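You operate a simulated robot arm through the tools that you are given. There is no shell and no other tool.

You are at the controls of a simulated two-armed robot. One attempt, no reset.

Task
Wipe up the spill on the white folding table with the blue towel and put it back.

It is judged by the outcome, as a careful person would: the job done as asked, and still so three seconds after it is handed in. It fails if anything else is knocked over, pushed out of place, dropped, spilled or broken. Flat cloth is picked up by pressing the open fingertips on it (5 to 10 N) and closing them slowly along it; thin cloth reads only 2 to 8 mm in the jaws.

Robot
Two 7-joint arms with two-finger parallel grippers on one trunk, on a base that moves. Base frame: it is fixed to the floor where the robot stands at the start and does not move with it; the origin is under the middle of the robot, x ahead of it, y to its left, z up; the surface under the hand at the start is at about z = 0.75. Units: m, degrees, N and s.
The left shoulder is at the start at [0.05, 0.177, 1.054], the right one opposite. With the tool pointing down near the work surface each hand reaches from about 0.22 to 0.7 m from the robot's upright axis, wherever it stands, measured 20 degrees to its own side. Payload 3.43 kg a hand.
Tool frame (each hand has its own): the origin (TCP) lies between the finger pads and is the grasp point; the fingertips stand 0.034 m ahead of it; z points along the fingers, y is the line along which they close. The gripper opens to 0.128 m. The fingers are 0.024 m wide and 0.012 m thick; the gripper's body (0.048 by 0.13 m) begins 0.096 m behind the TCP.
Orientation is told as [roll, pitch, yaw] about the base's x, y, z axes, in that order, counted from this pose: with the fingers straight down and closing along the base's y, the tool's x points along the base's -x, its y along +y and its z along -z.

Tools
- The arms move only by the tool nudge_tool. It takes "left_steps", "right_steps" or both (then of equal length, played together; a hand with none holds still); each is one flat list of numbers, 7 for each row, row after row: the shift along the base's x, y, z in m, then the turn, a rotation vector about the base's x, y, z in degrees, then the finger opening in m, from 0 to 0.128. In form: [x, y, z, wx, wy, wz, hand, x, y, z, wx, wy, wz, hand, ...]. A call has 1 to 20 rows; each row is the pose to reach, as a shift and turn from the pose commanded when the call began. Each row takes 0.2 s and may step no farther than 0.05 m and 8.6 degrees from the row before; otherwise, or with a gripper value out of range, the whole call is refused. Where a pose cannot be reached the arm comes as near as it can. A force on the tool above 40 N (or 10 N above the force at the start of the call, whichever is more), or a blocked arm, ends the call early, and 0.2 s more pass. The fingers move at their own pace (about 0.108 m/s each) and stop on an object; they squeeze with about 21 N. The grip force told is the motor's: it shows also when the fingers shut on nothing. Time passes only in rows, and 0.2 s behind the last, so rows that repeat a pose let the fingers close. The reply holds the time, the measured pose of the TCP, the force on the tool along the base axes, the opening and the grip force, in the units named above and with some noise, with the torque about the TCP (base axes, N m) and any sound that the robot's microphone picked up.
- Cameras (640 x 400 px; columns grow to the right, rows downward): "scene" is now at [0.1573, -0.0172, 1.2227]; the picture's right is [-0.26, -0.97, 0.00], its down [-0.56, 0.15, -0.81] and it looks along [0.79, -0.21, -0.58] (base axes); focal length 276 px, centre (320, 200). "left" rides on the left gripper at [0.076, 0.011, -0.16] in its tool frame; the picture's right is [-0.15, 0.99, 0.00], its down [-0.88, -0.13, -0.46] and it looks along [-0.45, -0.07, 0.89] (tool axes); focal length 234 px, centre (320, 200). "right" rides on the right gripper at [0.076, -0.011, -0.16] in its tool frame; the picture's right is [0.15, 0.99, 0.00], its down [-0.88, 0.13, -0.46] and it looks along [-0.45, 0.07, 0.89] (tool axes); focal length 234 px, centre (320, 200).
- get_image(camera): a new picture of that camera. The clock stands still meanwhile.
- raise_lower(by): slides the trunk up (or, below 0, down) by that many m; the arms and the scene camera ride with it, the base frame stays. It gives what a move gives, with no picture.
- steer(legs): drives the robot by 1 to 6 legs, each [ahead, turn to the left] in m and degrees, along the robot's own axes; the way and the turn of a leg run together, so that a leg with both is an arc; at most 1.5 m and 180 degrees a leg. The arms and the cameras ride along, it lands a little off, and it stops where it bumps. It gives what a move gives.
- head_to(pan, tilt): turns the head with the scene camera to pan (to the left, within 80 degrees either way) and tilt (down, from -29 to 69), counted from straight ahead of the robot. It gives what a move gives.
- locate(camera, pixels): there is no depth. For up to 12 entries [column, row, z] of the newest picture of that camera ("zoom" is the newest enlarged one), the place [x, y] in the base frame at which the ray of that pixel passes the height z, good to about 0.002 m, but the place of the scene camera against the robot may be out by one fixed shift of up to 0.018 m in any direction. The clock stands still meanwhile.
- close_up(camera, box): a new picture of the part [left, top, right, bottom] of that camera's present view, enlarged. The clock stands still meanwhile.
- close_job(): hands the job in; it is judged then, once.

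Open the grippers and draw the arms clear of the work before you hand the job in, unless the task says otherwise.

The tools are called after "Request:" as a command line: name --argument value ..., lists and objects as JSON in quotes. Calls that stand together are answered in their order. nudge_tool: Moves the arms, as the interface text tells. Its arguments: {"type":"object","properties":{"left_steps":{"type":"array","items":{"type":"number"}},"right_steps":{"type":"array","items":{"type":"number"}}},"required":[]} The other tools are called the same way: raise_lower (by) moves the trunk up or down; steer (legs) drives the base; head_to (pan, tilt) turns the head that bears the scene camera; get_image (camera) takes a picture; locate (camera, pixels) gives the place at which the rays of pixels pass given heights; close_up (camera, box) takes an enlarged picture of a part of a camera's view; close_job () hands the job in.

At the start:

```text
time: 0.0
left_eef_pos: [0.4995, 0.0937, 1.0056]
left_tool_rot: [0.1, 0.0, 0.0]
left_wrist_force: [0.3, -0.1, -0.1]
left_torque: [0.01, 0.01, 0.0]
left_width: 0.1279
left_finger_force: 0.0
right_eef_pos: [0.477, -0.2778, 0.9945]
right_tool_rot: [-0.1, 0.0, -0.1]
right_wrist_force: [0.3, -0.2, -0.1]
right_torque: [0.0, 0.0, -0.02]
right_width: 0.1282
right_finger_force: 0.0
trunk travel left (down, up): [-0.225, 0.176]
robot x, y, heading: [-0.0031, 0.0009, -0.2]
head pan, tilt (commanded): [-15.0, 35.5]
```

scene: 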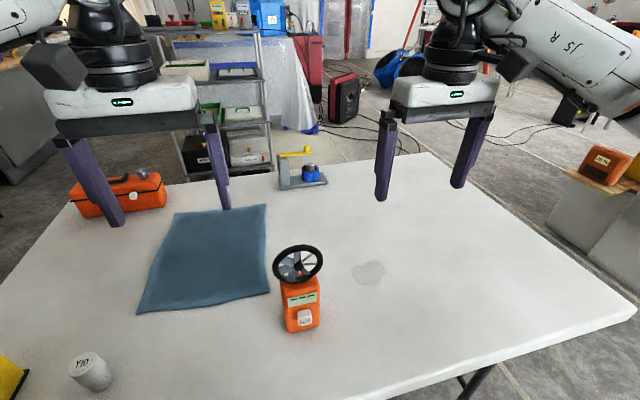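
right: 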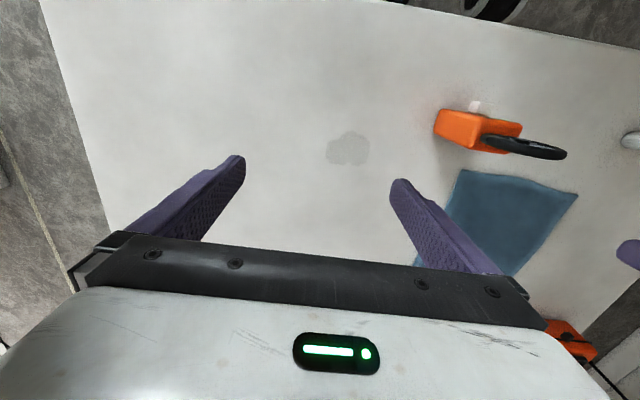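
left: 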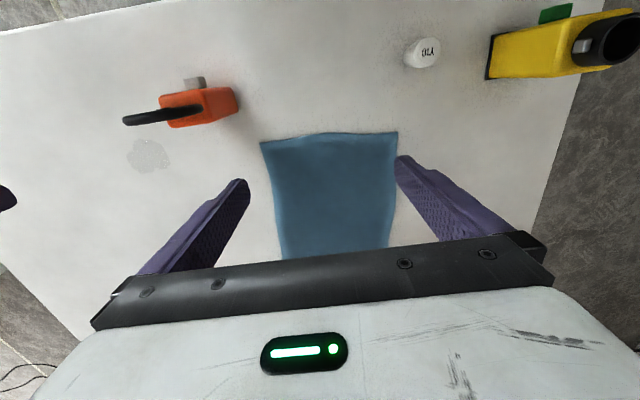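

The scene view shows the blue towel around (205,258), the spill around (370,272), and an orange handwheel device between them at (302,300). I'll locate the key points at table height first.

Request:
locate --camera "scene" --pixels '[[175, 212, 0.75], [266, 205, 0.75], [268, 293, 0.75], [137, 313, 0.75], [370, 272, 0.75], [352, 270, 0.75], [387, 268, 0.75], [368, 286, 0.75], [303, 332, 0.75], [372, 262, 0.75]]'

Request:
locate --camera "left" --pixels '[[261, 142, 0.75], [397, 132, 0.75], [391, 246, 0.75], [282, 257, 0.75], [150, 154, 0.75], [127, 155, 0.75], [170, 155, 0.75], [147, 138, 0.75], [147, 170, 0.75], [238, 110, 0.75], [425, 55, 0.75]]'

Request:
locate --camera "right" --pixels '[[347, 149, 0.75], [326, 150, 0.75], [368, 150, 0.75], [347, 131, 0.75], [347, 166, 0.75], [435, 132, 0.75], [460, 170, 0.75], [578, 195, 0.75], [515, 277, 0.75], [445, 105, 0.75], [520, 125, 0.75]]'

Request:
close_up --camera "scene" --box '[120, 180, 440, 380]'

```text
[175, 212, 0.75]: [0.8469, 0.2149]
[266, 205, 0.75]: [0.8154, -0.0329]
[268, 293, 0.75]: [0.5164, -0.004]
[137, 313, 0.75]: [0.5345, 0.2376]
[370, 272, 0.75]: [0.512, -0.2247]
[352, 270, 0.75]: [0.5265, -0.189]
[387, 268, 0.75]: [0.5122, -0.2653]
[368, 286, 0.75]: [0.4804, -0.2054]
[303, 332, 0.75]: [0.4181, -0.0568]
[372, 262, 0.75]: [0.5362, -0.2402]
```

```text
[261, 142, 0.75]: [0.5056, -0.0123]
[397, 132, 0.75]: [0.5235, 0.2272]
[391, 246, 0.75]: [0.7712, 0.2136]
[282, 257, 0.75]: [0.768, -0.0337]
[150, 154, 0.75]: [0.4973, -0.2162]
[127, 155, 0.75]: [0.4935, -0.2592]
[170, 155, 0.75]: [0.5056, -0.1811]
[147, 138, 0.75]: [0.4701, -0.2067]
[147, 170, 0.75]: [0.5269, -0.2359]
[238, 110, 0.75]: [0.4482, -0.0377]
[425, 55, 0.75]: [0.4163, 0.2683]
```

```text
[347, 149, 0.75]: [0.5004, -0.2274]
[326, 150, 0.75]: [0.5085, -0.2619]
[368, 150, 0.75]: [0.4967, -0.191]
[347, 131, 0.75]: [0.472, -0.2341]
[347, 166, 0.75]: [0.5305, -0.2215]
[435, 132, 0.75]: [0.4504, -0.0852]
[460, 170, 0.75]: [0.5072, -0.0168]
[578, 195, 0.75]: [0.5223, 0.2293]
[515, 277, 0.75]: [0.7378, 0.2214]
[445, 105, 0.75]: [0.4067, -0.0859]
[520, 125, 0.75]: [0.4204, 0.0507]
```

```text
2.00 times, centred on (280, 280) of scene
```

zoom: 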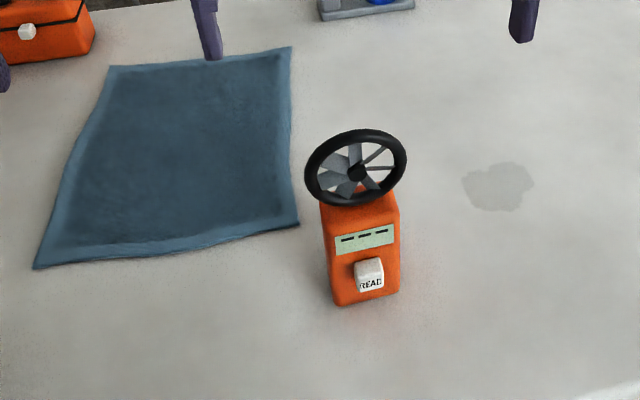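

The towel lies at about x 0.51–0.82, y −0.03–0.23. The spill is about 8 cm across, centred near (0.50, −0.22), and the handwheel device stands between them near (0.43, −0.06). I'll check the wheel's position at several heights and take closer views before moving.

Request:
close_up --camera "right" --box '[400, 60, 640, 210]'

Request:
close_up --camera "left" --box '[80, 60, 320, 210]'

Request:
locate --camera "right" --pixels '[[485, 140, 0.89], [567, 155, 0.89], [567, 155, 0.92], [485, 140, 0.92], [485, 140, 0.86], [567, 155, 0.86], [520, 125, 0.86], [525, 147, 0.89]]'

Request:
locate --camera "left" --pixels '[[123, 120, 0.89], [200, 112, 0.89], [123, 120, 0.92], [200, 112, 0.92], [123, 120, 0.86], [200, 112, 0.86]]'

Request:
locate --camera "scene" --pixels '[[298, 245, 0.93], [298, 282, 0.85], [274, 266, 0.89], [322, 262, 0.89], [300, 187, 0.75], [115, 210, 0.75]]'

Request:
head_to --pan 0 --tilt 65

Request:
get_image --camera "scene"

```text
2.67 times, centred on (520, 135) of right
```

zoom: 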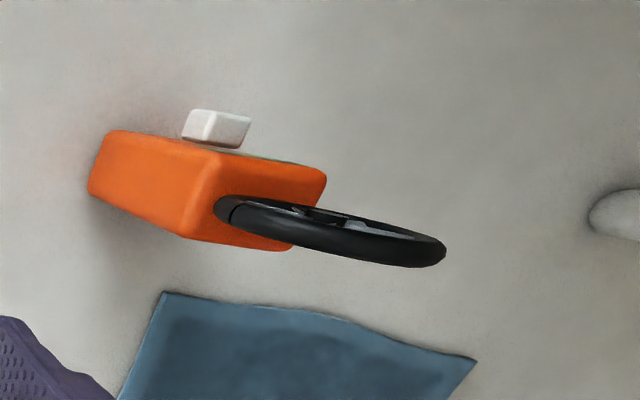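

```text
2.67 times, centred on (200, 135) of left
```

zoom: 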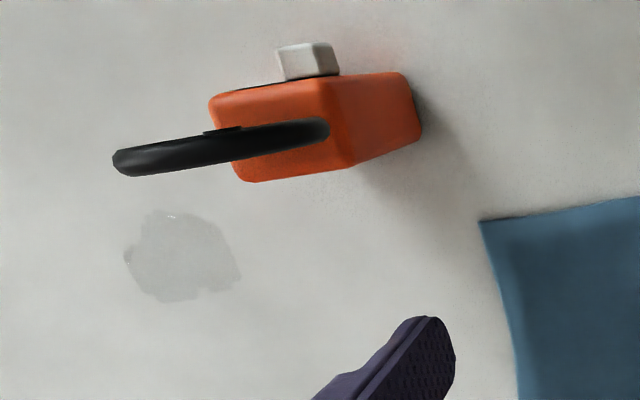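

```text
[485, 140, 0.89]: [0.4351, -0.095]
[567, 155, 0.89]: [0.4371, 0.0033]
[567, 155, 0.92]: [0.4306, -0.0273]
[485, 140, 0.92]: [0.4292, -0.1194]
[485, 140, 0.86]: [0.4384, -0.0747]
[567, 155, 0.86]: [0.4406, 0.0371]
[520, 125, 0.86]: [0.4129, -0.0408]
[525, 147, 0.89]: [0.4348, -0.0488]
```

```text
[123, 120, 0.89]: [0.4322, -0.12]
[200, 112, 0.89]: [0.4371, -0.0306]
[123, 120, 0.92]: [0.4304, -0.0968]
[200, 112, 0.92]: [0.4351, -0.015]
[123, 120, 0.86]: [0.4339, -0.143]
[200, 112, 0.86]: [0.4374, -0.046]
```

```text
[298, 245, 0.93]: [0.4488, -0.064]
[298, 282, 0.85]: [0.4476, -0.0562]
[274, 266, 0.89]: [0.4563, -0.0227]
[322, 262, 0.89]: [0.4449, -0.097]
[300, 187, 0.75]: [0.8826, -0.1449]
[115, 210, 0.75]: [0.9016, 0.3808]
```

```text
time: 0.9
left_eef_pos: [0.4993, 0.0946, 1.0074]
left_tool_rot: [-0.1, 0.1, -0.1]
left_wrist_force: [-0.8, 0.1, -0.1]
left_torque: [-0.01, -0.04, -0.01]
left_width: 0.1279
left_finger_force: 0.2
right_eef_pos: [0.477, -0.2786, 0.9955]
right_tool_rot: [-0.1, 0.0, 0.0]
right_wrist_force: [0.1, 0.1, 0.0]
right_torque: [-0.03, 0.01, 0.01]
right_width: 0.128
right_finger_force: 0.2
trunk travel left (down, up): [-0.225, 0.176]
robot x, y, heading: [0.0002, -0.0002, 0.1]
head pan, tilt (commanded): [0.0, 65.0]
```

```text
taken
```

scene: 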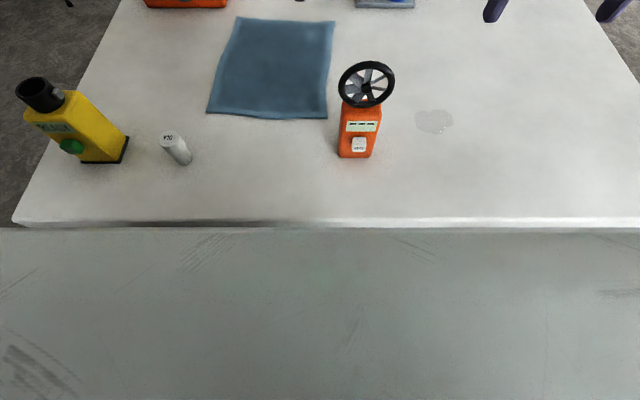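

The wheel is at x≈0.433, y −0.104 to −0.02, with its top at about z 0.94. The new view shows the table's near edge at row 222, the white cylinder at (175,150) and the yellow device at (75,125). I'll locate these.

Request:
locate --camera "scene" --pixels '[[320, 218, 0.75], [207, 112, 0.75], [327, 118, 0.75], [334, 22, 0.75], [238, 17, 0.75], [434, 121, 0.75], [415, 120, 0.75], [453, 121, 0.75], [434, 133, 0.75], [434, 110, 0.75], [180, 163, 0.75], [125, 160, 0.75]]'

Request:
close_up --camera "scene" --box '[190, 0, 510, 200]'

```text
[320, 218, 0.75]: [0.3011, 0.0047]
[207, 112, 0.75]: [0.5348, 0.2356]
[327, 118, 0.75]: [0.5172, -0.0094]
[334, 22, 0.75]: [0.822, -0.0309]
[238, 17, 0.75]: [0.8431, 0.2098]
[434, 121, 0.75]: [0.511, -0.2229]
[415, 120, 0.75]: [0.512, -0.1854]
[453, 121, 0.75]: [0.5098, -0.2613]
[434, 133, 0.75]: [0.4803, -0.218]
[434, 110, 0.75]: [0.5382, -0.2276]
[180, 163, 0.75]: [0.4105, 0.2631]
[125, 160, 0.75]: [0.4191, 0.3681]
```

```text
2.00 times, centred on (350, 100) of scene
```

zoom: 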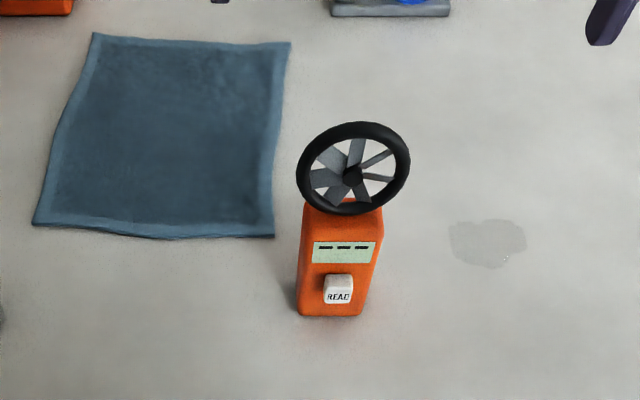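

I plan to hold the towel's near edge with both hands and carry it to the right of the device. There the left hand would press on the spill at (0.50, −0.22) and the right hand would hold near y −0.38. First I'll test with empty hands that the left arm can reach over the spill, at safe height.

Request:
nudge_tool --left_steps '[0, -0.04, 0.01, 0, 0, 0, 0.06, 0, -0.08, 0.02, 0, 0, 0, 0.06, 0, -0.12, 0.02, 0, 0, 0, 0.06, 0, -0.16, 0.02, 0, 0, 0, 0.06, 0, -0.2, 0.02, 0, 0, 0, 0.06, 0, -0.24, 0.02, 0, 0, 0, 0.06, 0, -0.28, 0.01, 0, 0, 0, 0.06, 0, -0.315, 0, 0, 0, 0, 0.06, 0, -0.315, 0, 0, 0, 0, 0.06]' --right_steps '[0.005, -0.03, 0, 0, 0, 0, 0.06, 0.01, -0.06, 0, 0, 0, 0, 0.06, 0.015, -0.09, 0, 0, 0, 0, 0.06, 0.02, -0.105, 0, 0, 0, 0, 0.06, 0.023, -0.105, 0, 0, 0, 0, 0.06, 0.023, -0.105, 0, 0, 0, 0, 0.06, 0.023, -0.105, 0, 0, 0, 0, 0.06, 0.023, -0.105, 0, 0, 0, 0, 0.06, 0.023, -0.105, 0, 0, 0, 0, 0.06]'

```text
time: 3.1
left_eef_pos: [0.4969, -0.1071, 1.0115]
left_tool_rot: [-1.6, 0.0, 3.0]
left_wrist_force: [-0.6, 1.1, 0.7]
left_torque: [-0.03, -0.01, 0.02]
left_width: 0.0602
left_finger_force: 0.0
left hand out of reach, approached as far as the arm can: row 6, 7, 8, 9
right_eef_pos: [0.4987, -0.3818, 0.9954]
right_tool_rot: [0.0, 0.0, 0.1]
right_wrist_force: [-0.2, 0.6, 0.3]
right_torque: [0.01, 0.01, 0.01]
right_width: 0.0598
right_finger_force: 0.2
trunk travel left (down, up): [-0.225, 0.176]
robot x, y, heading: [-0.0015, -0.0004, -0.0]
head pan, tilt (commanded): [0.0, 65.0]
stopped in row 9 (left hand): the arm was blocked; the commanded pose is now the measured one
```

The left arm stops at y≈−0.11 with the base facing straight ahead, so I'll need to turn the base right for the wipe. Next I bring both hands back above the towel's near edge and tilt the head to keep the towel in view.

Request:
nudge_tool --left_steps '[0.005, 0.04, 0.01, 0.5, 0, -1, 0.05, 0.01, 0.08, 0.02, 1, 0, -2, 0.05, 0.02, 0.125, 0.03, 1.6, 0, -3, 0.05, 0.03, 0.17, 0.04, 1.6, 0, -3, 0.05, 0.04, 0.215, 0.05, 1.6, 0, -3, 0.05, 0.05, 0.26, 0.05, 1.6, 0, -3, 0.05, 0.053, 0.3, 0.05, 1.6, 0, -3, 0.05, 0.053, 0.302, 0.05, 1.6, 0, -3, 0.05, 0.053, 0.302, 0.05, 1.6, 0, -3, 0.05, 0.053, 0.302, 0.05, 1.6, 0, -3, 0.05, 0.053, 0.302, 0.05, 1.6, 0, -3, 0.05]' --right_steps '[0.005, 0.03, 0.01, 0, 0, 0, 0.05, 0.01, 0.06, 0.02, 0, 0, 0, 0.05, 0.015, 0.1, 0.03, 0, 0, 0, 0.05, 0.02, 0.14, 0.04, 0, 0, 0, 0.05, 0.03, 0.18, 0.05, 0, 0, 0, 0.05, 0.04, 0.22, 0.06, 0, 0, 0, 0.05, 0.041, 0.26, 0.065, 0, 0, 0, 0.05, 0.041, 0.3, 0.065, 0, 0, 0, 0.05, 0.041, 0.34, 0.065, 0, 0, 0, 0.05, 0.041, 0.38, 0.065, 0, 0, 0, 0.05, 0.041, 0.412, 0.065, 0, 0, 0, 0.05]'

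Request:
head_to --pan -5 --tilt 42

Request:
get_image --camera "scene"

Request:
get_image --camera "left"

Request:
get_image --camera "right"

```text
time: 5.5
left_eef_pos: [0.5468, 0.1914, 1.0622]
left_tool_rot: [0.2, -0.1, -0.3]
left_wrist_force: [0.1, -0.3, -0.2]
left_torque: [0.07, 0.03, 0.02]
left_width: 0.05
left_finger_force: 0.1
right_eef_pos: [0.5491, 0.013, 1.0602]
right_tool_rot: [0.7, 0.2, -1.5]
right_wrist_force: [0.3, -0.3, -0.8]
right_torque: [0.05, -0.01, -0.01]
right_width: 0.0499
right_finger_force: 0.1
trunk travel left (down, up): [-0.225, 0.176]
robot x, y, heading: [-0.0012, 0.0041, 0.1]
head pan, tilt (commanded): [0.0, 65.0]
```

```text
time: 6.4
left_eef_pos: [0.547, 0.1932, 1.0615]
left_tool_rot: [0.2, -0.1, -0.4]
left_wrist_force: [0.4, -0.2, -0.2]
left_torque: [-0.02, -0.02, -0.01]
left_width: 0.05
left_finger_force: 0.0
right_eef_pos: [0.5474, 0.0152, 1.0612]
right_tool_rot: [0.8, 0.2, -1.5]
right_wrist_force: [-0.7, 0.5, -0.7]
right_torque: [-0.03, 0.0, -0.03]
right_width: 0.05
right_finger_force: 0.0
trunk travel left (down, up): [-0.225, 0.176]
robot x, y, heading: [0.0022, 0.0015, -0.1]
head pan, tilt (commanded): [-5.0, 42.0]
```

```text
taken
```

scene: 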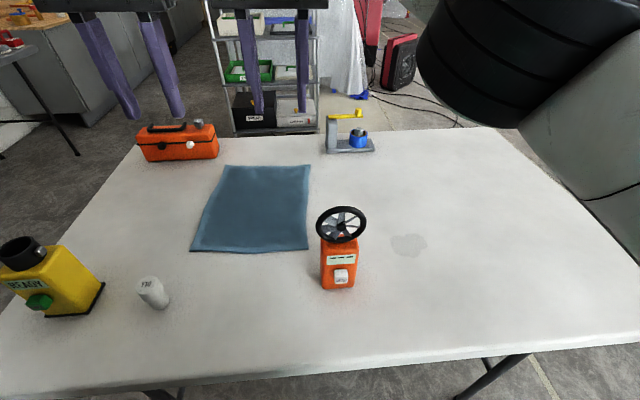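

```text
taken
```

left: 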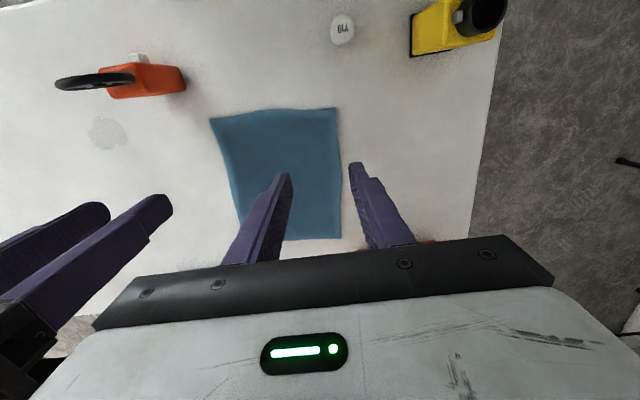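

```text
taken
```

right: 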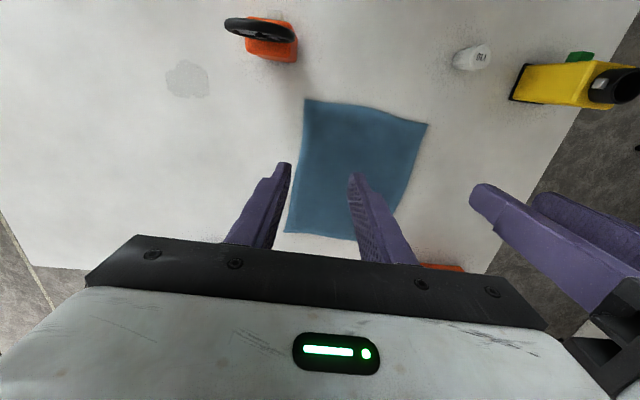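

Both hands hover over the towel at z≈1.06, but the right arm is near its cross-body limit. Turning the base about 12° left will centre the towel between the arms, and the hands are well above everything.

Request:
steer --legs '[[0, 12]]'

```text
time: 7.6
left_eef_pos: [0.4944, 0.303, 1.0615]
left_tool_rot: [0.3, -0.1, 11.6]
left_wrist_force: [-0.9, 0.0, -0.2]
left_torque: [-0.01, 0.0, 0.0]
left_width: 0.0498
left_finger_force: 0.1
right_eef_pos: [0.5344, 0.1285, 1.0626]
right_tool_rot: [0.8, 0.1, 10.2]
right_wrist_force: [-0.7, 0.3, -1.0]
right_torque: [-0.01, 0.03, 0.0]
right_width: 0.0501
right_finger_force: 0.0
trunk travel left (down, up): [-0.225, 0.176]
robot x, y, heading: [0.0074, 0.0007, 11.9]
head pan, tilt (commanded): [-5.0, 42.0]
```

The base turned cleanly. I'll bring the hands back over the grip points (left ≈(0.55,0.195), right ≈(0.54,0.035)) with yaw near 0.

Request:
nudge_tool --left_steps '[0.014, -0.027, 0, 0, 0, -3, 0.05, 0.028, -0.054, 0, 0, 0, -6, 0.05, 0.042, -0.081, 0, 0, 0, -9, 0.05, 0.056, -0.108, 0, 0, 0, -11.6, 0.05, 0.056, -0.108, 0, 0, 0, -11.6, 0.05]' --right_steps '[0.002, -0.025, 0, 0, 0, -2.5, 0.05, 0.004, -0.05, 0, -0.4, 0, -5, 0.05, 0.006, -0.075, 0, -0.8, 0, -8, 0.05, 0.006, -0.094, 0, -0.8, 0, -10.2, 0.05, 0.006, -0.094, 0, -0.8, 0, -10.2, 0.05]'

```text
time: 8.8
left_eef_pos: [0.5508, 0.194, 1.0607]
left_tool_rot: [0.1, -0.2, 0.0]
left_wrist_force: [0.7, -0.2, -0.6]
left_torque: [-0.01, -0.03, 0.01]
left_width: 0.0499
left_finger_force: 0.1
right_eef_pos: [0.5407, 0.035, 1.0628]
right_tool_rot: [0.1, 0.2, 0.2]
right_wrist_force: [-0.1, 0.7, 0.5]
right_torque: [-0.01, -0.02, 0.02]
right_width: 0.0502
right_finger_force: 0.1
trunk travel left (down, up): [-0.225, 0.176]
robot x, y, heading: [0.0007, 0.0001, 12.0]
head pan, tilt (commanded): [-5.0, 42.0]
```

Both hands sit accurately over the grip points. Before gripping, I'll test with empty hands whether they can reach far (x≈0.82 at z≈1.06) with the fingers tilted forward, since laying the towel back flat needs that.

Request:
nudge_tool --left_steps '[0.04, 0, 0, 0, -6, 0, 0.05, 0.08, 0, 0, 0, -12, 0, 0.05, 0.12, 0, 0, 0, -18, 0, 0.05, 0.16, 0, 0, 0, -24, 0, 0.05, 0.2, 0, 0, 0, -30, 0, 0.05, 0.24, 0, 0, 0, -36, 0, 0.05, 0.27, 0, 0, 0, -42, 0, 0.05, 0.27, 0, 0, 0, -42, 0, 0.05]' --right_steps '[0.04, 0, 0, 0, -6, 0, 0.05, 0.08, 0, 0, 0, -12, 0, 0.05, 0.12, 0, 0, 0, -18, 0, 0.05, 0.16, 0, 0, 0, -24, 0, 0.05, 0.2, 0, 0, 0, -30, 0, 0.05, 0.24, 0, 0, 0, -36, 0, 0.05, 0.28, 0, 0, 0, -42, 0, 0.05, 0.28, 0, 0, 0, -42, 0, 0.05]'

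```text
time: 9.9
left_eef_pos: [0.6687, 0.156, 1.0523]
left_tool_rot: [0.6, -26.5, -2.4]
left_wrist_force: [-4.0, 0.6, -0.1]
left_torque: [0.05, -0.53, -0.22]
left_width: 0.0503
left_finger_force: 0.1
left hand out of reach, approached as far as the arm can: row 1, 2, 3, 4, 5
right_eef_pos: [0.718, 0.0327, 1.0612]
right_tool_rot: [0.2, -27.4, -0.8]
right_wrist_force: [4.6, 1.5, 0.7]
right_torque: [-0.14, 0.43, -0.34]
right_width: 0.0499
right_finger_force: 0.1
right hand out of reach, approached as far as the arm can: row 5
trunk travel left (down, up): [-0.225, 0.176]
robot x, y, heading: [0.0012, 0.0023, 12.2]
head pan, tilt (commanded): [-5.0, 42.0]
stopped in row 5 (right hand): the force on the tool passed its limit at 48 N (the readings are from after the stop); the commanded pose is now the measured one
```

The left arm ran out of reach at x≈0.6, drifted right and touched the right hand, so this far reach doesn't work at this trunk height. I'll bring both hands back to vertical, separating them in y first.

Request:
nudge_tool --left_steps '[-0.015, 0.015, 0.005, 0, 5, 0.5, 0.05, -0.035, 0.03, 0.008, 0, 10, 1, 0.05, -0.055, 0.04, 0.01, 0, 15, 1.5, 0.05, -0.075, 0.042, 0.01, 0, 20, 2, 0.05, -0.1, 0.042, 0.01, 0, 25, 2.4, 0.05, -0.118, 0.042, 0.01, 0, 26.5, 2.4, 0.05, -0.118, 0.042, 0.01, 0, 26.5, 2.4, 0.05]' --right_steps '[-0.015, -0.01, 0, 0, 5, 0, 0.05, -0.045, -0.01, 0, 0, 10, 0, 0.05, -0.075, -0.005, 0, 0, 15, 0, 0.05, -0.105, 0, 0, 0, 20, 0.4, 0.05, -0.14, 0, 0, 0, 25, 0.8, 0.05, -0.175, 0, 0, 0, 27.4, 0.8, 0.05, -0.175, 0, 0, 0, 27.4, 0.8, 0.05]'

Request:
head_to --pan -45 --tilt 60

Request:
get_image --camera "scene"

Request:
head_to --pan 0 --tilt 52

Request:
get_image --camera "scene"

```text
time: 11.5
left_eef_pos: [0.5595, 0.1939, 1.0718]
left_tool_rot: [0.3, -1.7, -0.1]
left_wrist_force: [0.6, 0.5, -0.1]
left_torque: [0.04, 0.0, 0.0]
left_width: 0.0501
left_finger_force: 0.1
left hand out of reach, approached as far as the arm can: row 1, 2, 3, 4, 5, 6, 7
right_eef_pos: [0.5428, 0.0317, 1.0608]
right_tool_rot: [0.2, 0.1, 0.2]
right_wrist_force: [-0.6, 0.6, -0.3]
right_torque: [-0.01, -0.03, 0.01]
right_width: 0.0498
right_finger_force: 0.1
trunk travel left (down, up): [-0.225, 0.176]
robot x, y, heading: [-0.0014, -0.0025, 12.1]
head pan, tilt (commanded): [-5.0, 42.0]
```

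```text
time: 12.6
left_eef_pos: [0.5604, 0.1941, 1.0715]
left_tool_rot: [0.3, -2.0, -0.1]
left_wrist_force: [-0.5, 0.4, 0.5]
left_torque: [0.0, -0.01, -0.01]
left_width: 0.0502
left_finger_force: 0.0
right_eef_pos: [0.5439, 0.0311, 1.0609]
right_tool_rot: [0.2, 0.1, 0.1]
right_wrist_force: [0.1, -0.7, 0.3]
right_torque: [-0.03, 0.01, -0.01]
right_width: 0.0497
right_finger_force: 0.0
trunk travel left (down, up): [-0.225, 0.176]
robot x, y, heading: [0.0006, -0.0017, 12.2]
head pan, tilt (commanded): [-45.0, 60.0]
```

```text
taken
```

scene: 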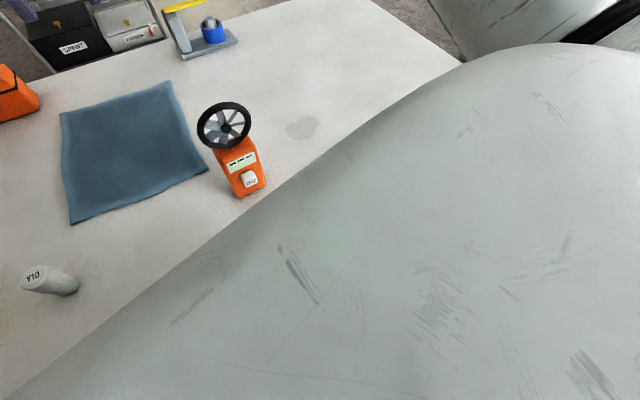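

```text
time: 13.7
left_eef_pos: [0.5587, 0.1942, 1.0718]
left_tool_rot: [0.3, -1.9, -0.1]
left_wrist_force: [-0.8, -0.3, 0.4]
left_torque: [0.0, 0.01, 0.0]
left_width: 0.05
left_finger_force: 0.0
right_eef_pos: [0.544, 0.0311, 1.0603]
right_tool_rot: [0.2, 0.1, 0.2]
right_wrist_force: [0.2, -0.6, -1.4]
right_torque: [0.0, 0.0, 0.02]
right_width: 0.0502
right_finger_force: 0.1
trunk travel left (down, up): [-0.225, 0.176]
robot x, y, heading: [-0.0, -0.001, 11.9]
head pan, tilt (commanded): [0.0, 52.0]
```

```text
taken
```

scene: 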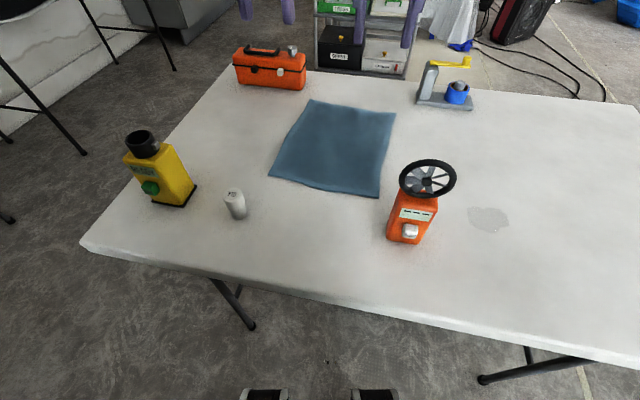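

The tilt-52 view shows the floor between robot and table, with the front of the base at (265,393) and (375,393) and table feet at (250,327) and (485,380). I'll measure how much room there is for a small forward drive.

Request:
locate --camera "scene" --pixels '[[265, 390, 0.0], [265, 390, 0.1], [265, 390, 0.3], [375, 390, 0.0], [375, 390, 0.1], [375, 390, 0.3], [250, 327, 0.0], [485, 380, 0.0], [320, 295, 0.75], [320, 302, 0.72], [80, 240, 0.75], [640, 358, 0.75]]'

Request:
close_up --camera "scene" --box '[160, 250, 480, 400]'

```text
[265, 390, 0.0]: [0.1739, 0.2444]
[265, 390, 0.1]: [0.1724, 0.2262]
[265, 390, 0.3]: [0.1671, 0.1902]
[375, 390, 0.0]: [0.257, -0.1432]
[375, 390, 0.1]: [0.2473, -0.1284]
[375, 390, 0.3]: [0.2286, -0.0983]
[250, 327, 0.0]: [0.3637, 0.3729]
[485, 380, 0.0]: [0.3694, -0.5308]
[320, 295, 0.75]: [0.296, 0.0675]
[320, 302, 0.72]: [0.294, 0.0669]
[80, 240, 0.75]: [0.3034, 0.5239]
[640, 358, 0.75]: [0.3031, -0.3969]
```

```text
2.00 times, centred on (320, 325) of scene
```

zoom: 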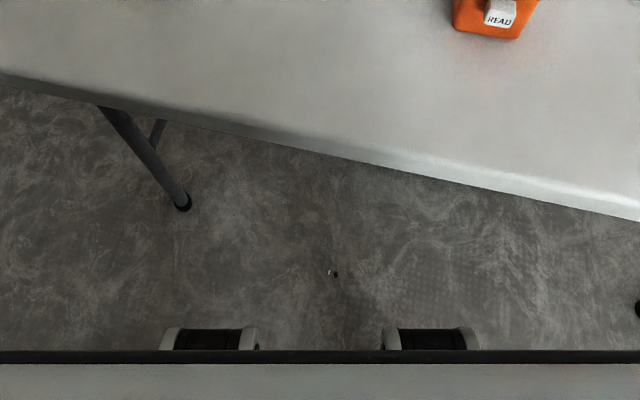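

There is about 0.11 m between the robot's chest line and the table edge, and the table feet are well to the sides. A cautious 0.06 m forward drive will give useful extra reach for laying the towel back.

Request:
steer --legs '[[0.06, 0]]'

```text
time: 14.7
left_eef_pos: [0.6198, 0.2063, 1.0702]
left_tool_rot: [0.4, -1.8, -0.2]
left_wrist_force: [0.5, -0.5, -0.1]
left_torque: [-0.02, 0.05, -0.01]
left_width: 0.0503
left_finger_force: 0.0
right_eef_pos: [0.6025, 0.044, 1.061]
right_tool_rot: [0.2, 0.0, 0.3]
right_wrist_force: [0.7, 0.2, 0.6]
right_torque: [0.02, 0.04, 0.0]
right_width: 0.05
right_finger_force: 0.1
trunk travel left (down, up): [-0.225, 0.176]
robot x, y, heading: [0.0579, 0.0133, 12.2]
head pan, tilt (commanded): [0.0, 52.0]
```

Robot is now at x≈0.058 with no bump. I'll raise the trunk 0.17 and retest the far lay-back pose with a smaller tilt, watching for the hands clashing.

Request:
raise_lower --by 0.17

Request:
nudge_tool --left_steps '[0.02, 0.002, -0.035, 0, -5, 0, 0.05, 0.04, 0.004, -0.07, 0, -10, 0, 0.05, 0.06, 0.006, -0.105, 0, -15, 0, 0.05, 0.09, 0.008, -0.135, 0, -20, 0, 0.05, 0.12, 0.01, -0.155, 0, -25, 0, 0.05, 0.15, 0.01, -0.17, 0, -28, 0, 0.05]' --right_steps '[0.02, -0.002, -0.035, 0, -5, 0, 0.05, 0.04, -0.004, -0.07, 0, -10, 0, 0.05, 0.06, -0.006, -0.105, 0, -15, 0, 0.05, 0.09, -0.008, -0.135, 0, -20, 0, 0.05, 0.12, -0.01, -0.155, 0, -25, 0, 0.05, 0.15, -0.01, -0.17, 0, -30, 0, 0.05]'

```text
time: 16.6
left_eef_pos: [0.6183, 0.2062, 1.2401]
left_tool_rot: [0.2, -1.8, 0.0]
left_wrist_force: [-0.2, 0.0, -1.0]
left_torque: [-0.01, -0.01, 0.0]
left_width: 0.0498
left_finger_force: 0.0
right_eef_pos: [0.6024, 0.0434, 1.2306]
right_tool_rot: [0.3, 0.1, 0.2]
right_wrist_force: [0.3, 0.2, -0.6]
right_torque: [-0.01, 0.02, -0.02]
right_width: 0.0502
right_finger_force: 0.0
trunk travel left (down, up): [-0.395, 0.006]
robot x, y, heading: [0.0564, 0.0113, 11.8]
head pan, tilt (commanded): [0.0, 52.0]
```

```text
time: 18.0
left_eef_pos: [0.7688, 0.2155, 1.0713]
left_tool_rot: [0.4, -29.9, -0.2]
left_wrist_force: [-0.1, 0.0, 0.1]
left_torque: [0.03, 0.0, 0.02]
left_width: 0.0499
left_finger_force: 0.0
right_eef_pos: [0.7514, 0.0335, 1.0599]
right_tool_rot: [0.0, -30.0, 0.2]
right_wrist_force: [1.5, -0.2, -0.4]
right_torque: [0.01, -0.01, 0.02]
right_width: 0.0502
right_finger_force: 0.0
trunk travel left (down, up): [-0.395, 0.006]
robot x, y, heading: [0.061, 0.0123, 11.8]
head pan, tilt (commanded): [0.0, 52.0]
```

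Both hands reached x≈0.75–0.77 at 30° tilt with no complaint. I'll push another 6 cm to see the limit.

Request:
nudge_tool --left_steps '[0.02, 0, -0.005, 0, -4, 0, 0.05, 0.04, 0, -0.01, 0, -8, 0, 0.05, 0.06, 0, -0.015, 0, -10, 0, 0.05]' --right_steps '[0.025, 0, 0, 0, -4, 0, 0.05, 0.05, 0, -0.005, 0, -8, 0, 0.05, 0.07, 0, -0.005, 0, -10, 0, 0.05]'

```text
time: 18.8
left_eef_pos: [0.8142, 0.2186, 1.0483]
left_tool_rot: [0.4, -39.9, -0.2]
left_wrist_force: [0.1, 0.6, 1.0]
left_torque: [-0.03, 0.02, -0.04]
left_width: 0.0501
left_finger_force: 0.0
left hand out of reach, approached as far as the arm can: row 3
right_eef_pos: [0.8223, 0.0344, 1.055]
right_tool_rot: [-0.1, -40.1, 0.3]
right_wrist_force: [0.7, 0.9, 0.0]
right_torque: [-0.01, 0.02, 0.01]
right_width: 0.05
right_finger_force: 0.1
trunk travel left (down, up): [-0.395, 0.006]
robot x, y, heading: [0.0624, 0.0106, 12.0]
head pan, tilt (commanded): [0.0, 52.0]
```

Far reach of about 0.81–0.82 at 40° tilt works with the trunk raised. Now I return to above the near-edge grip points.

Request:
nudge_tool --left_steps '[-0.04, -0.003, -0.005, 0, 6, 0, 0.05, -0.08, -0.006, -0.01, 0, 12, 0, 0.05, -0.12, -0.01, -0.02, 0, 18, 0, 0.05, -0.16, -0.014, -0.03, 0, 24, 0, 0.05, -0.2, -0.018, -0.04, 0, 30, 0, 0.05, -0.24, -0.02, -0.05, 0, 36, 0, 0.05, -0.275, -0.02, -0.06, 0, 40, 0, 0.05, -0.275, -0.02, -0.06, 0, 40, 0, 0.05]' --right_steps '[-0.04, 0, -0.005, 0, 6, 0, 0.05, -0.08, 0, -0.01, 0, 12, 0, 0.05, -0.12, 0, -0.02, 0, 18, 0, 0.05, -0.16, 0, -0.03, 0, 24, 0, 0.05, -0.2, 0, -0.04, 0, 30, 0, 0.05, -0.24, 0, -0.05, 0, 36, 0, 0.05, -0.282, 0, -0.06, 0, 40, 0, 0.05, -0.282, 0, -0.06, 0, 40, 0, 0.05]'

Request:
get_image --camera "left"

Request:
get_image --camera "right"

Request:
get_image --camera "scene"

```text
time: 20.6
left_eef_pos: [0.5368, 0.197, 0.9885]
left_tool_rot: [0.3, 0.2, -0.1]
left_wrist_force: [0.5, 0.2, 0.5]
left_torque: [-0.03, 0.01, 0.01]
left_width: 0.05
left_finger_force: 0.0
right_eef_pos: [0.5401, 0.0335, 0.997]
right_tool_rot: [0.2, 0.2, 0.2]
right_wrist_force: [-0.4, -0.5, 0.2]
right_torque: [0.03, -0.01, -0.03]
right_width: 0.0497
right_finger_force: 0.1
trunk travel left (down, up): [-0.395, 0.006]
robot x, y, heading: [0.0584, 0.0106, 12.1]
head pan, tilt (commanded): [0.0, 52.0]
```

```text
taken
```

left: 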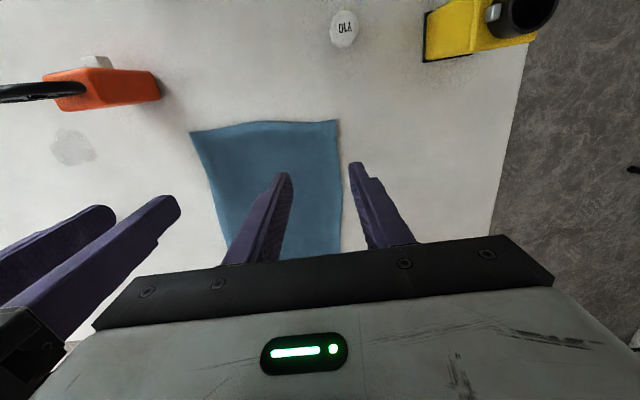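

```text
taken
```

right: 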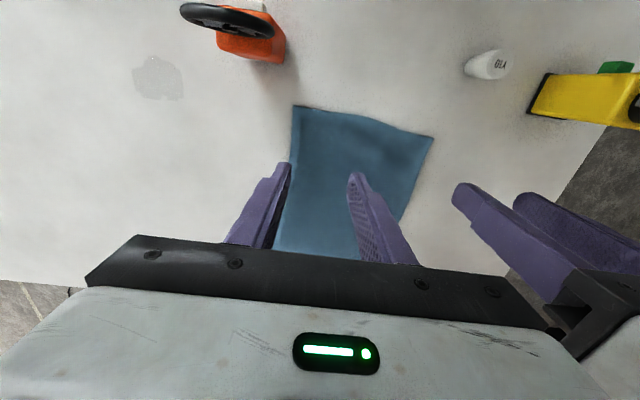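

```text
taken
```

scene: 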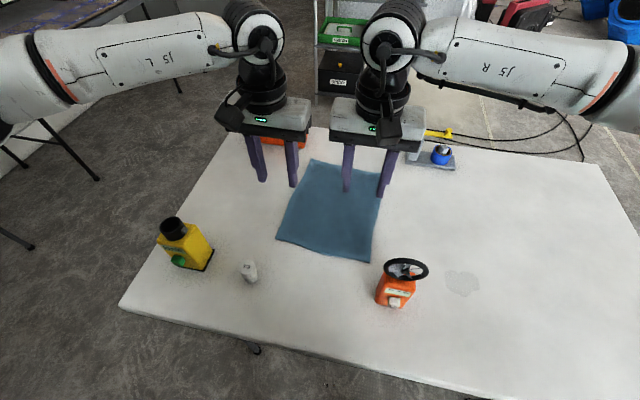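

The hands are back over the towel and the scene view now shows both grippers and the table. I'll re-measure the near-edge corners from the wrist cameras: left picture (337,121) and (190,131), right picture (294,107) and (433,136).

Request:
locate --camera "left" --pixels '[[337, 121, 0.75], [190, 131, 0.75], [343, 245, 0.75], [260, 122, 0.75]]'

Request:
locate --camera "right" --pixels '[[294, 107, 0.75], [433, 136, 0.75], [277, 220, 0.75], [360, 118, 0.75], [155, 75, 0.75]]'

Request:
locate --camera "scene" --pixels '[[277, 240, 0.75], [370, 262, 0.75], [462, 284, 0.75]]'

```text
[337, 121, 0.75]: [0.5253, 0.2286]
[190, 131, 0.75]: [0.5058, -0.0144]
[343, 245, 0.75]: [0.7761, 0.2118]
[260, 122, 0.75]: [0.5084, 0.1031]
```

```text
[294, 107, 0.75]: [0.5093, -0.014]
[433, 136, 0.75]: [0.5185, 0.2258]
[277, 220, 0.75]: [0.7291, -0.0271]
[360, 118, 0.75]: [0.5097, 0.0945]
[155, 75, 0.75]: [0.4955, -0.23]
```

```text
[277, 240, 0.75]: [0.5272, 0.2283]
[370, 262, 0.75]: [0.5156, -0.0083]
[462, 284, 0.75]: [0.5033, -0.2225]
```

The near-right corner is at (0.508,−0.014) and the near-left at (0.522,0.228). I lower both hands to about 1.5 cm above the cloth at right (0.540,0.033) and left (0.55,0.192).

Request:
nudge_tool --left_steps '[0.003, -0.001, -0.04, 0, 0, 0, 0.05, 0.006, -0.002, -0.08, 0, 0, 0, 0.05, 0.009, -0.003, -0.12, 0, 0, 0, 0.05, 0.013, -0.005, -0.16, 0, 0, 0, 0.05, 0.013, -0.005, -0.188, 0, 0, 0, 0.05, 0.013, -0.005, -0.188, 0, 0, 0, 0.05]' --right_steps '[0, 0, -0.04, 0, 0, 0, 0.05, 0, 0, -0.08, 0, 0, 0, 0.05, 0, 0, -0.12, 0, 0, 0, 0.05, 0, 0, -0.16, 0, 0, 0, 0.05, 0, 0, -0.197, 0, 0, 0, 0.05, 0, 0, -0.197, 0, 0, 0, 0.05]'

Request:
get_image --camera "scene"

```text
time: 22.0
left_eef_pos: [0.5511, 0.1912, 0.8003]
left_tool_rot: [0.2, 0.1, -0.1]
left_wrist_force: [-0.1, 0.3, 0.8]
left_torque: [0.02, 0.04, -0.03]
left_width: 0.0503
left_finger_force: 0.1
right_eef_pos: [0.538, 0.0331, 0.7977]
right_tool_rot: [0.3, 0.1, 0.2]
right_wrist_force: [-0.3, 0.3, 0.0]
right_torque: [0.06, 0.0, 0.0]
right_width: 0.05
right_finger_force: 0.0
trunk travel left (down, up): [-0.395, 0.006]
robot x, y, heading: [0.0612, 0.0137, 12.0]
head pan, tilt (commanded): [0.0, 52.0]
```

```text
taken
```

scene: 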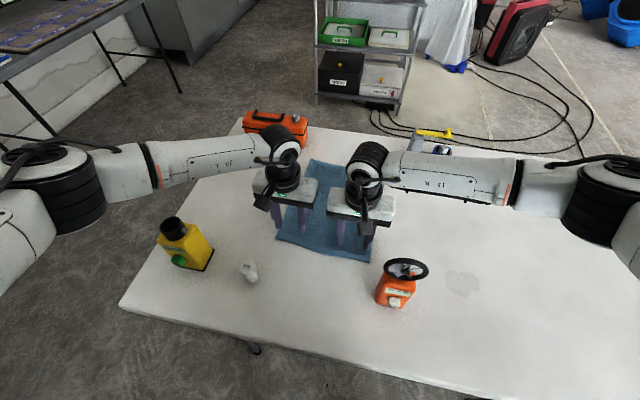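

Hands are at TCP z≈0.80 (tips ≈0.766) with the cameras clear of the wheel. I descend slowly until I feel contact.

Request:
nudge_tool --left_steps '[0, 0, -0.004, 0, 0, 0, 0.05, 0, 0, -0.008, 0, 0, 0, 0.05, 0, 0, -0.011, 0, 0, 0, 0.05, 0, 0, -0.013, 0, 0, 0, 0.05]' --right_steps '[0, 0, -0.003, 0, 0, 0, 0.05, 0, 0, -0.006, 0, 0, 0, 0.05, 0, 0, -0.009, 0, 0, 0, 0.05, 0, 0, -0.011, 0, 0, 0, 0.05]'

```text
time: 23.0
left_eef_pos: [0.5527, 0.1919, 0.7878]
left_tool_rot: [0.2, 0.0, -0.2]
left_wrist_force: [-1.1, -0.2, 2.3]
left_torque: [-0.02, 0.02, -0.02]
left_width: 0.05
left_finger_force: 0.2
right_eef_pos: [0.5404, 0.0326, 0.7899]
right_tool_rot: [0.2, -0.1, 0.1]
right_wrist_force: [0.7, 0.5, 1.0]
right_torque: [0.0, -0.04, 0.03]
right_width: 0.0501
right_finger_force: 0.1
trunk travel left (down, up): [-0.395, 0.006]
robot x, y, heading: [0.0571, 0.0115, 11.9]
head pan, tilt (commanded): [0.0, 52.0]
```

The left hand shows 2.3 N (first contact) and the right about 1 N. I'll continue down in 1–2 mm steps.

Request:
nudge_tool --left_steps '[0, 0, -0.001, 0, 0, 0, 0.05, 0, 0, -0.002, 0, 0, 0, 0.05]' --right_steps '[0, 0, -0.0015, 0, 0, 0, 0.05, 0, 0, -0.003, 0, 0, 0, 0.05]'

```text
time: 23.6
left_eef_pos: [0.5514, 0.1926, 0.7873]
left_tool_rot: [0.3, 0.0, -0.1]
left_wrist_force: [0.0, -0.5, 7.2]
left_torque: [-0.09, 0.02, 0.01]
left_width: 0.0498
left_finger_force: 0.2
right_eef_pos: [0.5411, 0.0333, 0.7869]
right_tool_rot: [0.3, -0.2, 0.2]
right_wrist_force: [0.5, -2.8, 12.9]
right_torque: [-0.26, -0.03, 0.03]
right_width: 0.0501
right_finger_force: 0.6
trunk travel left (down, up): [-0.395, 0.006]
robot x, y, heading: [0.062, 0.0127, 12.1]
head pan, tilt (commanded): [0.0, 52.0]
```

Left presses at 7 N, right at 13 N, so I ease the right up 1.5 mm. Then I close both slowly along the cloth.

Request:
nudge_tool --left_steps '[0, 0, 0, 0, 0, 0, 0.046, 0, 0, 0, 0, 0, 0, 0.042, 0, 0, 0, 0, 0, 0, 0.038, 0, 0, 0, 0, 0, 0, 0.034, 0, 0, 0, 0, 0, 0, 0.03, 0, 0, 0, 0, 0, 0, 0.026, 0, 0, 0, 0, 0, 0, 0.022, 0, 0, 0, 0, 0, 0, 0.018, 0, 0, 0, 0, 0, 0, 0.014, 0, 0, 0, 0, 0, 0, 0.01, 0, 0, 0, 0, 0, 0, 0.006, 0, 0, 0, 0, 0, 0, 0.002, 0, 0, 0, 0, 0, 0, 0, 0, 0, 0, 0, 0, 0, 0]' --right_steps '[0, 0, 0.0015, 0, 0, 0, 0.046, 0, 0, 0.0015, 0, 0, 0, 0.042, 0, 0, 0.0015, 0, 0, 0, 0.038, 0, 0, 0.0015, 0, 0, 0, 0.034, 0, 0, 0.0015, 0, 0, 0, 0.03, 0, 0, 0.0015, 0, 0, 0, 0.026, 0, 0, 0.0015, 0, 0, 0, 0.022, 0, 0, 0.0015, 0, 0, 0, 0.018, 0, 0, 0.0015, 0, 0, 0, 0.014, 0, 0, 0.0015, 0, 0, 0, 0.01, 0, 0, 0.0015, 0, 0, 0, 0.006, 0, 0, 0.0015, 0, 0, 0, 0.002, 0, 0, 0.0015, 0, 0, 0, 0, 0, 0, 0.0015, 0, 0, 0, 0]'

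Request:
get_image --camera "left"

Request:
get_image --camera "right"

Request:
close_up --camera "scene" --box '[220, 140, 460, 290]'

```text
time: 26.6
left_eef_pos: [0.5521, 0.1907, 0.7863]
left_tool_rot: [0.3, 0.0, -0.1]
left_wrist_force: [0.1, -2.4, 12.8]
left_torque: [-0.13, 0.01, -0.01]
left_width: 0.0047
left_finger_force: 20.9
right_eef_pos: [0.5397, 0.0329, 0.7875]
right_tool_rot: [0.2, 0.0, 0.3]
right_wrist_force: [0.1, 0.6, 6.2]
right_torque: [0.04, -0.03, 0.0]
right_width: 0.0
right_finger_force: 21.6
trunk travel left (down, up): [-0.395, 0.006]
robot x, y, heading: [0.0586, 0.0134, 11.7]
head pan, tilt (commanded): [0.0, 52.0]
```

```text
taken
```

left: 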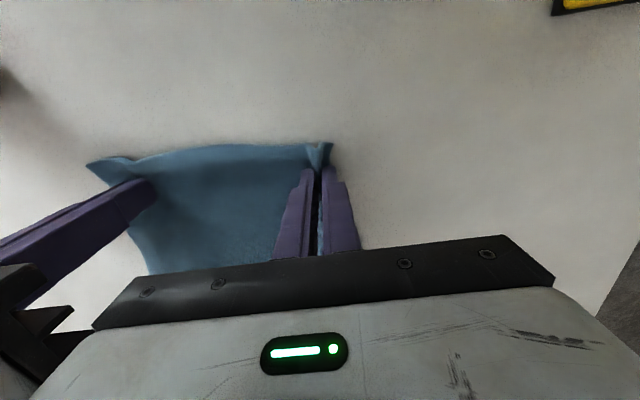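

```text
taken
```

right: 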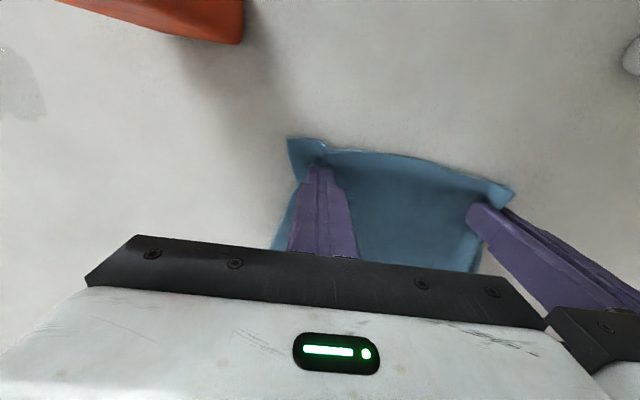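

```text
2.67 times, centred on (340, 215) of scene
```

zoom: 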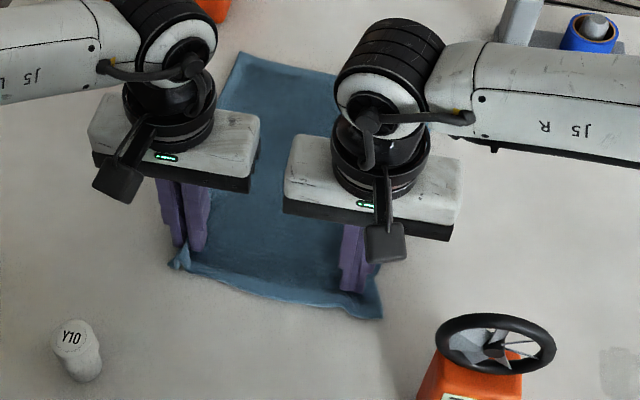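

Left holds cloth (4.7 mm), but the right closed on nothing (0.0 mm) because the press was too light. I keep the left closed, lift the right 2 cm, open it and look.

Request:
nudge_tool --left_steps '[0, 0, 0.001, 0, 0, 0, 0, 0, 0, 0.002, 0, 0, 0, 0, 0, 0, 0.002, 0, 0, 0, 0, 0, 0, 0.002, 0, 0, 0, 0, 0, 0, 0.002, 0, 0, 0, 0]' --right_steps '[0, 0, 0.01, 0, 0, 0, 0, 0, 0, 0.02, 0, 0, 0, 0.02, 0, 0, 0.02, 0, 0, 0, 0.05, 0, 0, 0.02, 0, 0, 0, 0.05, 0, 0, 0.02, 0, 0, 0, 0.05]'

Request:
get_image --camera "right"

Request:
close_up --camera "scene" --box '[220, 140, 460, 290]'

```text
time: 27.8
left_eef_pos: [0.5512, 0.192, 0.7883]
left_tool_rot: [0.3, 0.2, 0.0]
left_wrist_force: [-0.5, -1.5, 3.8]
left_torque: [-0.05, 0.05, -0.01]
left_width: 0.0047
left_finger_force: 20.8
right_eef_pos: [0.5407, 0.0336, 0.8069]
right_tool_rot: [0.3, -0.1, 0.3]
right_wrist_force: [-0.1, -0.3, -0.2]
right_torque: [0.03, 0.03, 0.02]
right_width: 0.0501
right_finger_force: 0.1
trunk travel left (down, up): [-0.395, 0.006]
robot x, y, heading: [0.0594, 0.012, 11.9]
head pan, tilt (commanded): [0.0, 52.0]
```

```text
taken
```

right: 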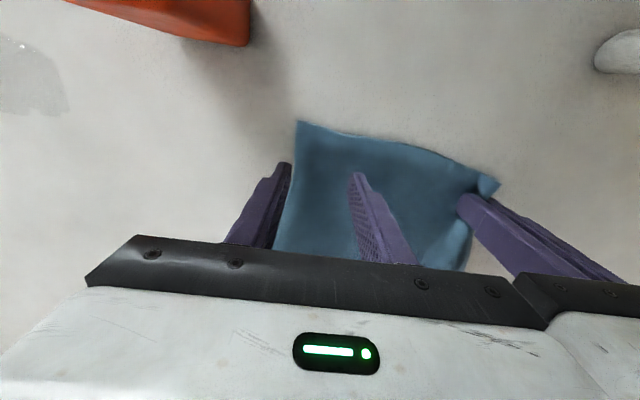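

```text
2.67 times, centred on (340, 215) of scene
```

zoom: 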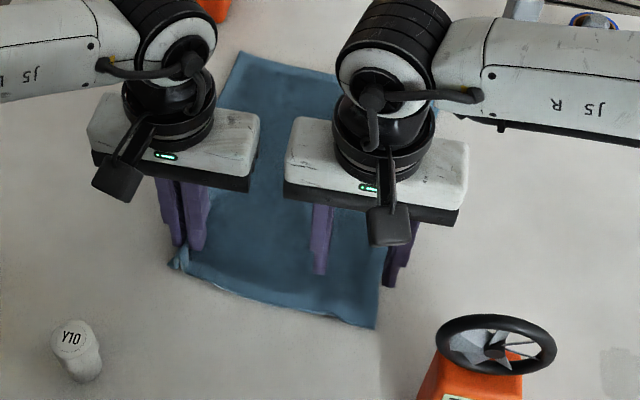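

The cloth relaxed flat; its near-right corner now shows at (297,122) in the right picture, and its right edge runs close to the outer finger. I'll check where that edge is.

Request:
locate --camera "right" --pixels '[[297, 122, 0.752], [285, 185, 0.752], [275, 240, 0.752], [500, 185, 0.755]]'

```text
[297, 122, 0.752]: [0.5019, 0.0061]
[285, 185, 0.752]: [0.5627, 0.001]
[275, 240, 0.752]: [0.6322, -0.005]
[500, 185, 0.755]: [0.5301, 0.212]
```

The right edge has been pulled to y≈0.002, right under the outer finger. I'll shift the right hand to y≈0.046, open it to 0.042, and press to about 9 N.

Request:
nudge_tool --left_steps '[0, 0, 0, 0, 0, 0, 0, 0, 0, 0, 0, 0, 0, 0, 0, 0, 0, 0, 0, 0, 0, 0, 0, 0, 0, 0, 0, 0, 0, 0, 0, 0, 0, 0, 0]' --right_steps '[0, 0.012, 0, 0, 0, 0, 0.042, 0, 0.012, -0.008, 0, 0, 0, 0.042, 0, 0.012, -0.015, 0, 0, 0, 0.042, 0, 0.012, -0.019, 0, 0, 0, 0.042, 0, 0.012, -0.0205, 0, 0, 0, 0.042]'

```text
time: 29.0
left_eef_pos: [0.5516, 0.1923, 0.7881]
left_tool_rot: [0.3, 0.1, -0.1]
left_wrist_force: [0.0, -0.3, 1.6]
left_torque: [0.01, 0.0, 0.01]
left_width: 0.0048
left_finger_force: 20.5
right_eef_pos: [0.5389, 0.0474, 0.7871]
right_tool_rot: [0.4, 0.0, 0.1]
right_wrist_force: [-1.5, -1.2, 10.0]
right_torque: [-0.09, 0.08, -0.02]
right_width: 0.0419
right_finger_force: 0.1
trunk travel left (down, up): [-0.395, 0.006]
robot x, y, heading: [0.0604, 0.0134, 12.0]
head pan, tilt (commanded): [0.0, 52.0]
```

Right presses at 10 N. Now I close it slowly.

Request:
nudge_tool --right_steps '[0, 0, 0, 0, 0, 0, 0.039, 0, 0, 0, 0, 0, 0, 0.036, 0, 0, 0, 0, 0, 0, 0.033, 0, 0, 0, 0, 0, 0, 0.03, 0, 0, 0, 0, 0, 0, 0.027, 0, 0, 0, 0, 0, 0, 0.024, 0, 0, 0, 0, 0, 0, 0.021, 0, 0, 0, 0, 0, 0, 0.018, 0, 0, 0, 0, 0, 0, 0.015, 0, 0, 0, 0, 0, 0, 0.012, 0, 0, 0, 0, 0, 0, 0.009, 0, 0, 0, 0, 0, 0, 0.006, 0, 0, 0, 0, 0, 0, 0.003, 0, 0, 0, 0, 0, 0, 0, 0, 0, 0, 0, 0, 0, 0, 0, 0, 0, 0, 0, 0, 0]'

Request:
get_image --camera "right"

Request:
close_up --camera "scene" --box '[220, 140, 460, 290]'

```text
time: 32.4
left_eef_pos: [0.5519, 0.1922, 0.7887]
left_tool_rot: [0.3, 0.0, -0.1]
left_wrist_force: [-0.5, -6.1, 0.8]
left_torque: [-0.28, 0.02, 0.03]
left_width: 0.0048
left_finger_force: 20.4
right_eef_pos: [0.5392, 0.0461, 0.7871]
right_tool_rot: [0.3, 0.1, 0.2]
right_wrist_force: [1.5, 7.3, 14.1]
right_torque: [0.18, -0.01, 0.02]
right_width: 0.0051
right_finger_force: 20.7
trunk travel left (down, up): [-0.395, 0.006]
robot x, y, heading: [0.0577, 0.0142, 12.1]
head pan, tilt (commanded): [0.0, 52.0]
```

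```text
taken
```

right: 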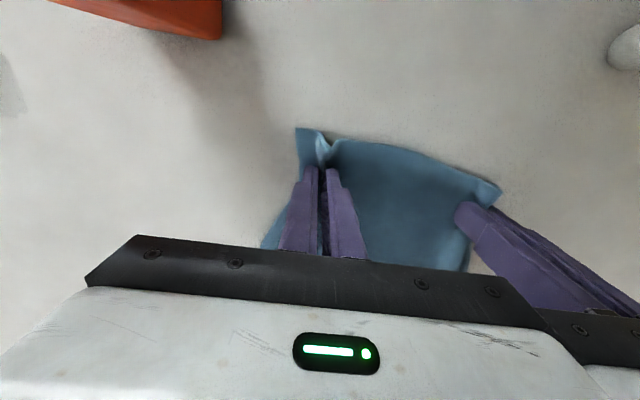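

```text
2.67 times, centred on (340, 215) of scene
```

zoom: 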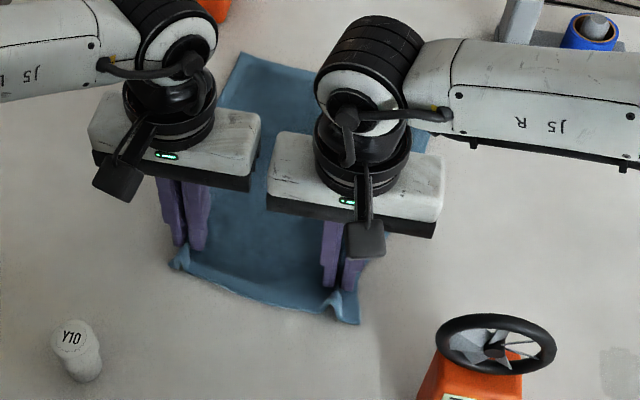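

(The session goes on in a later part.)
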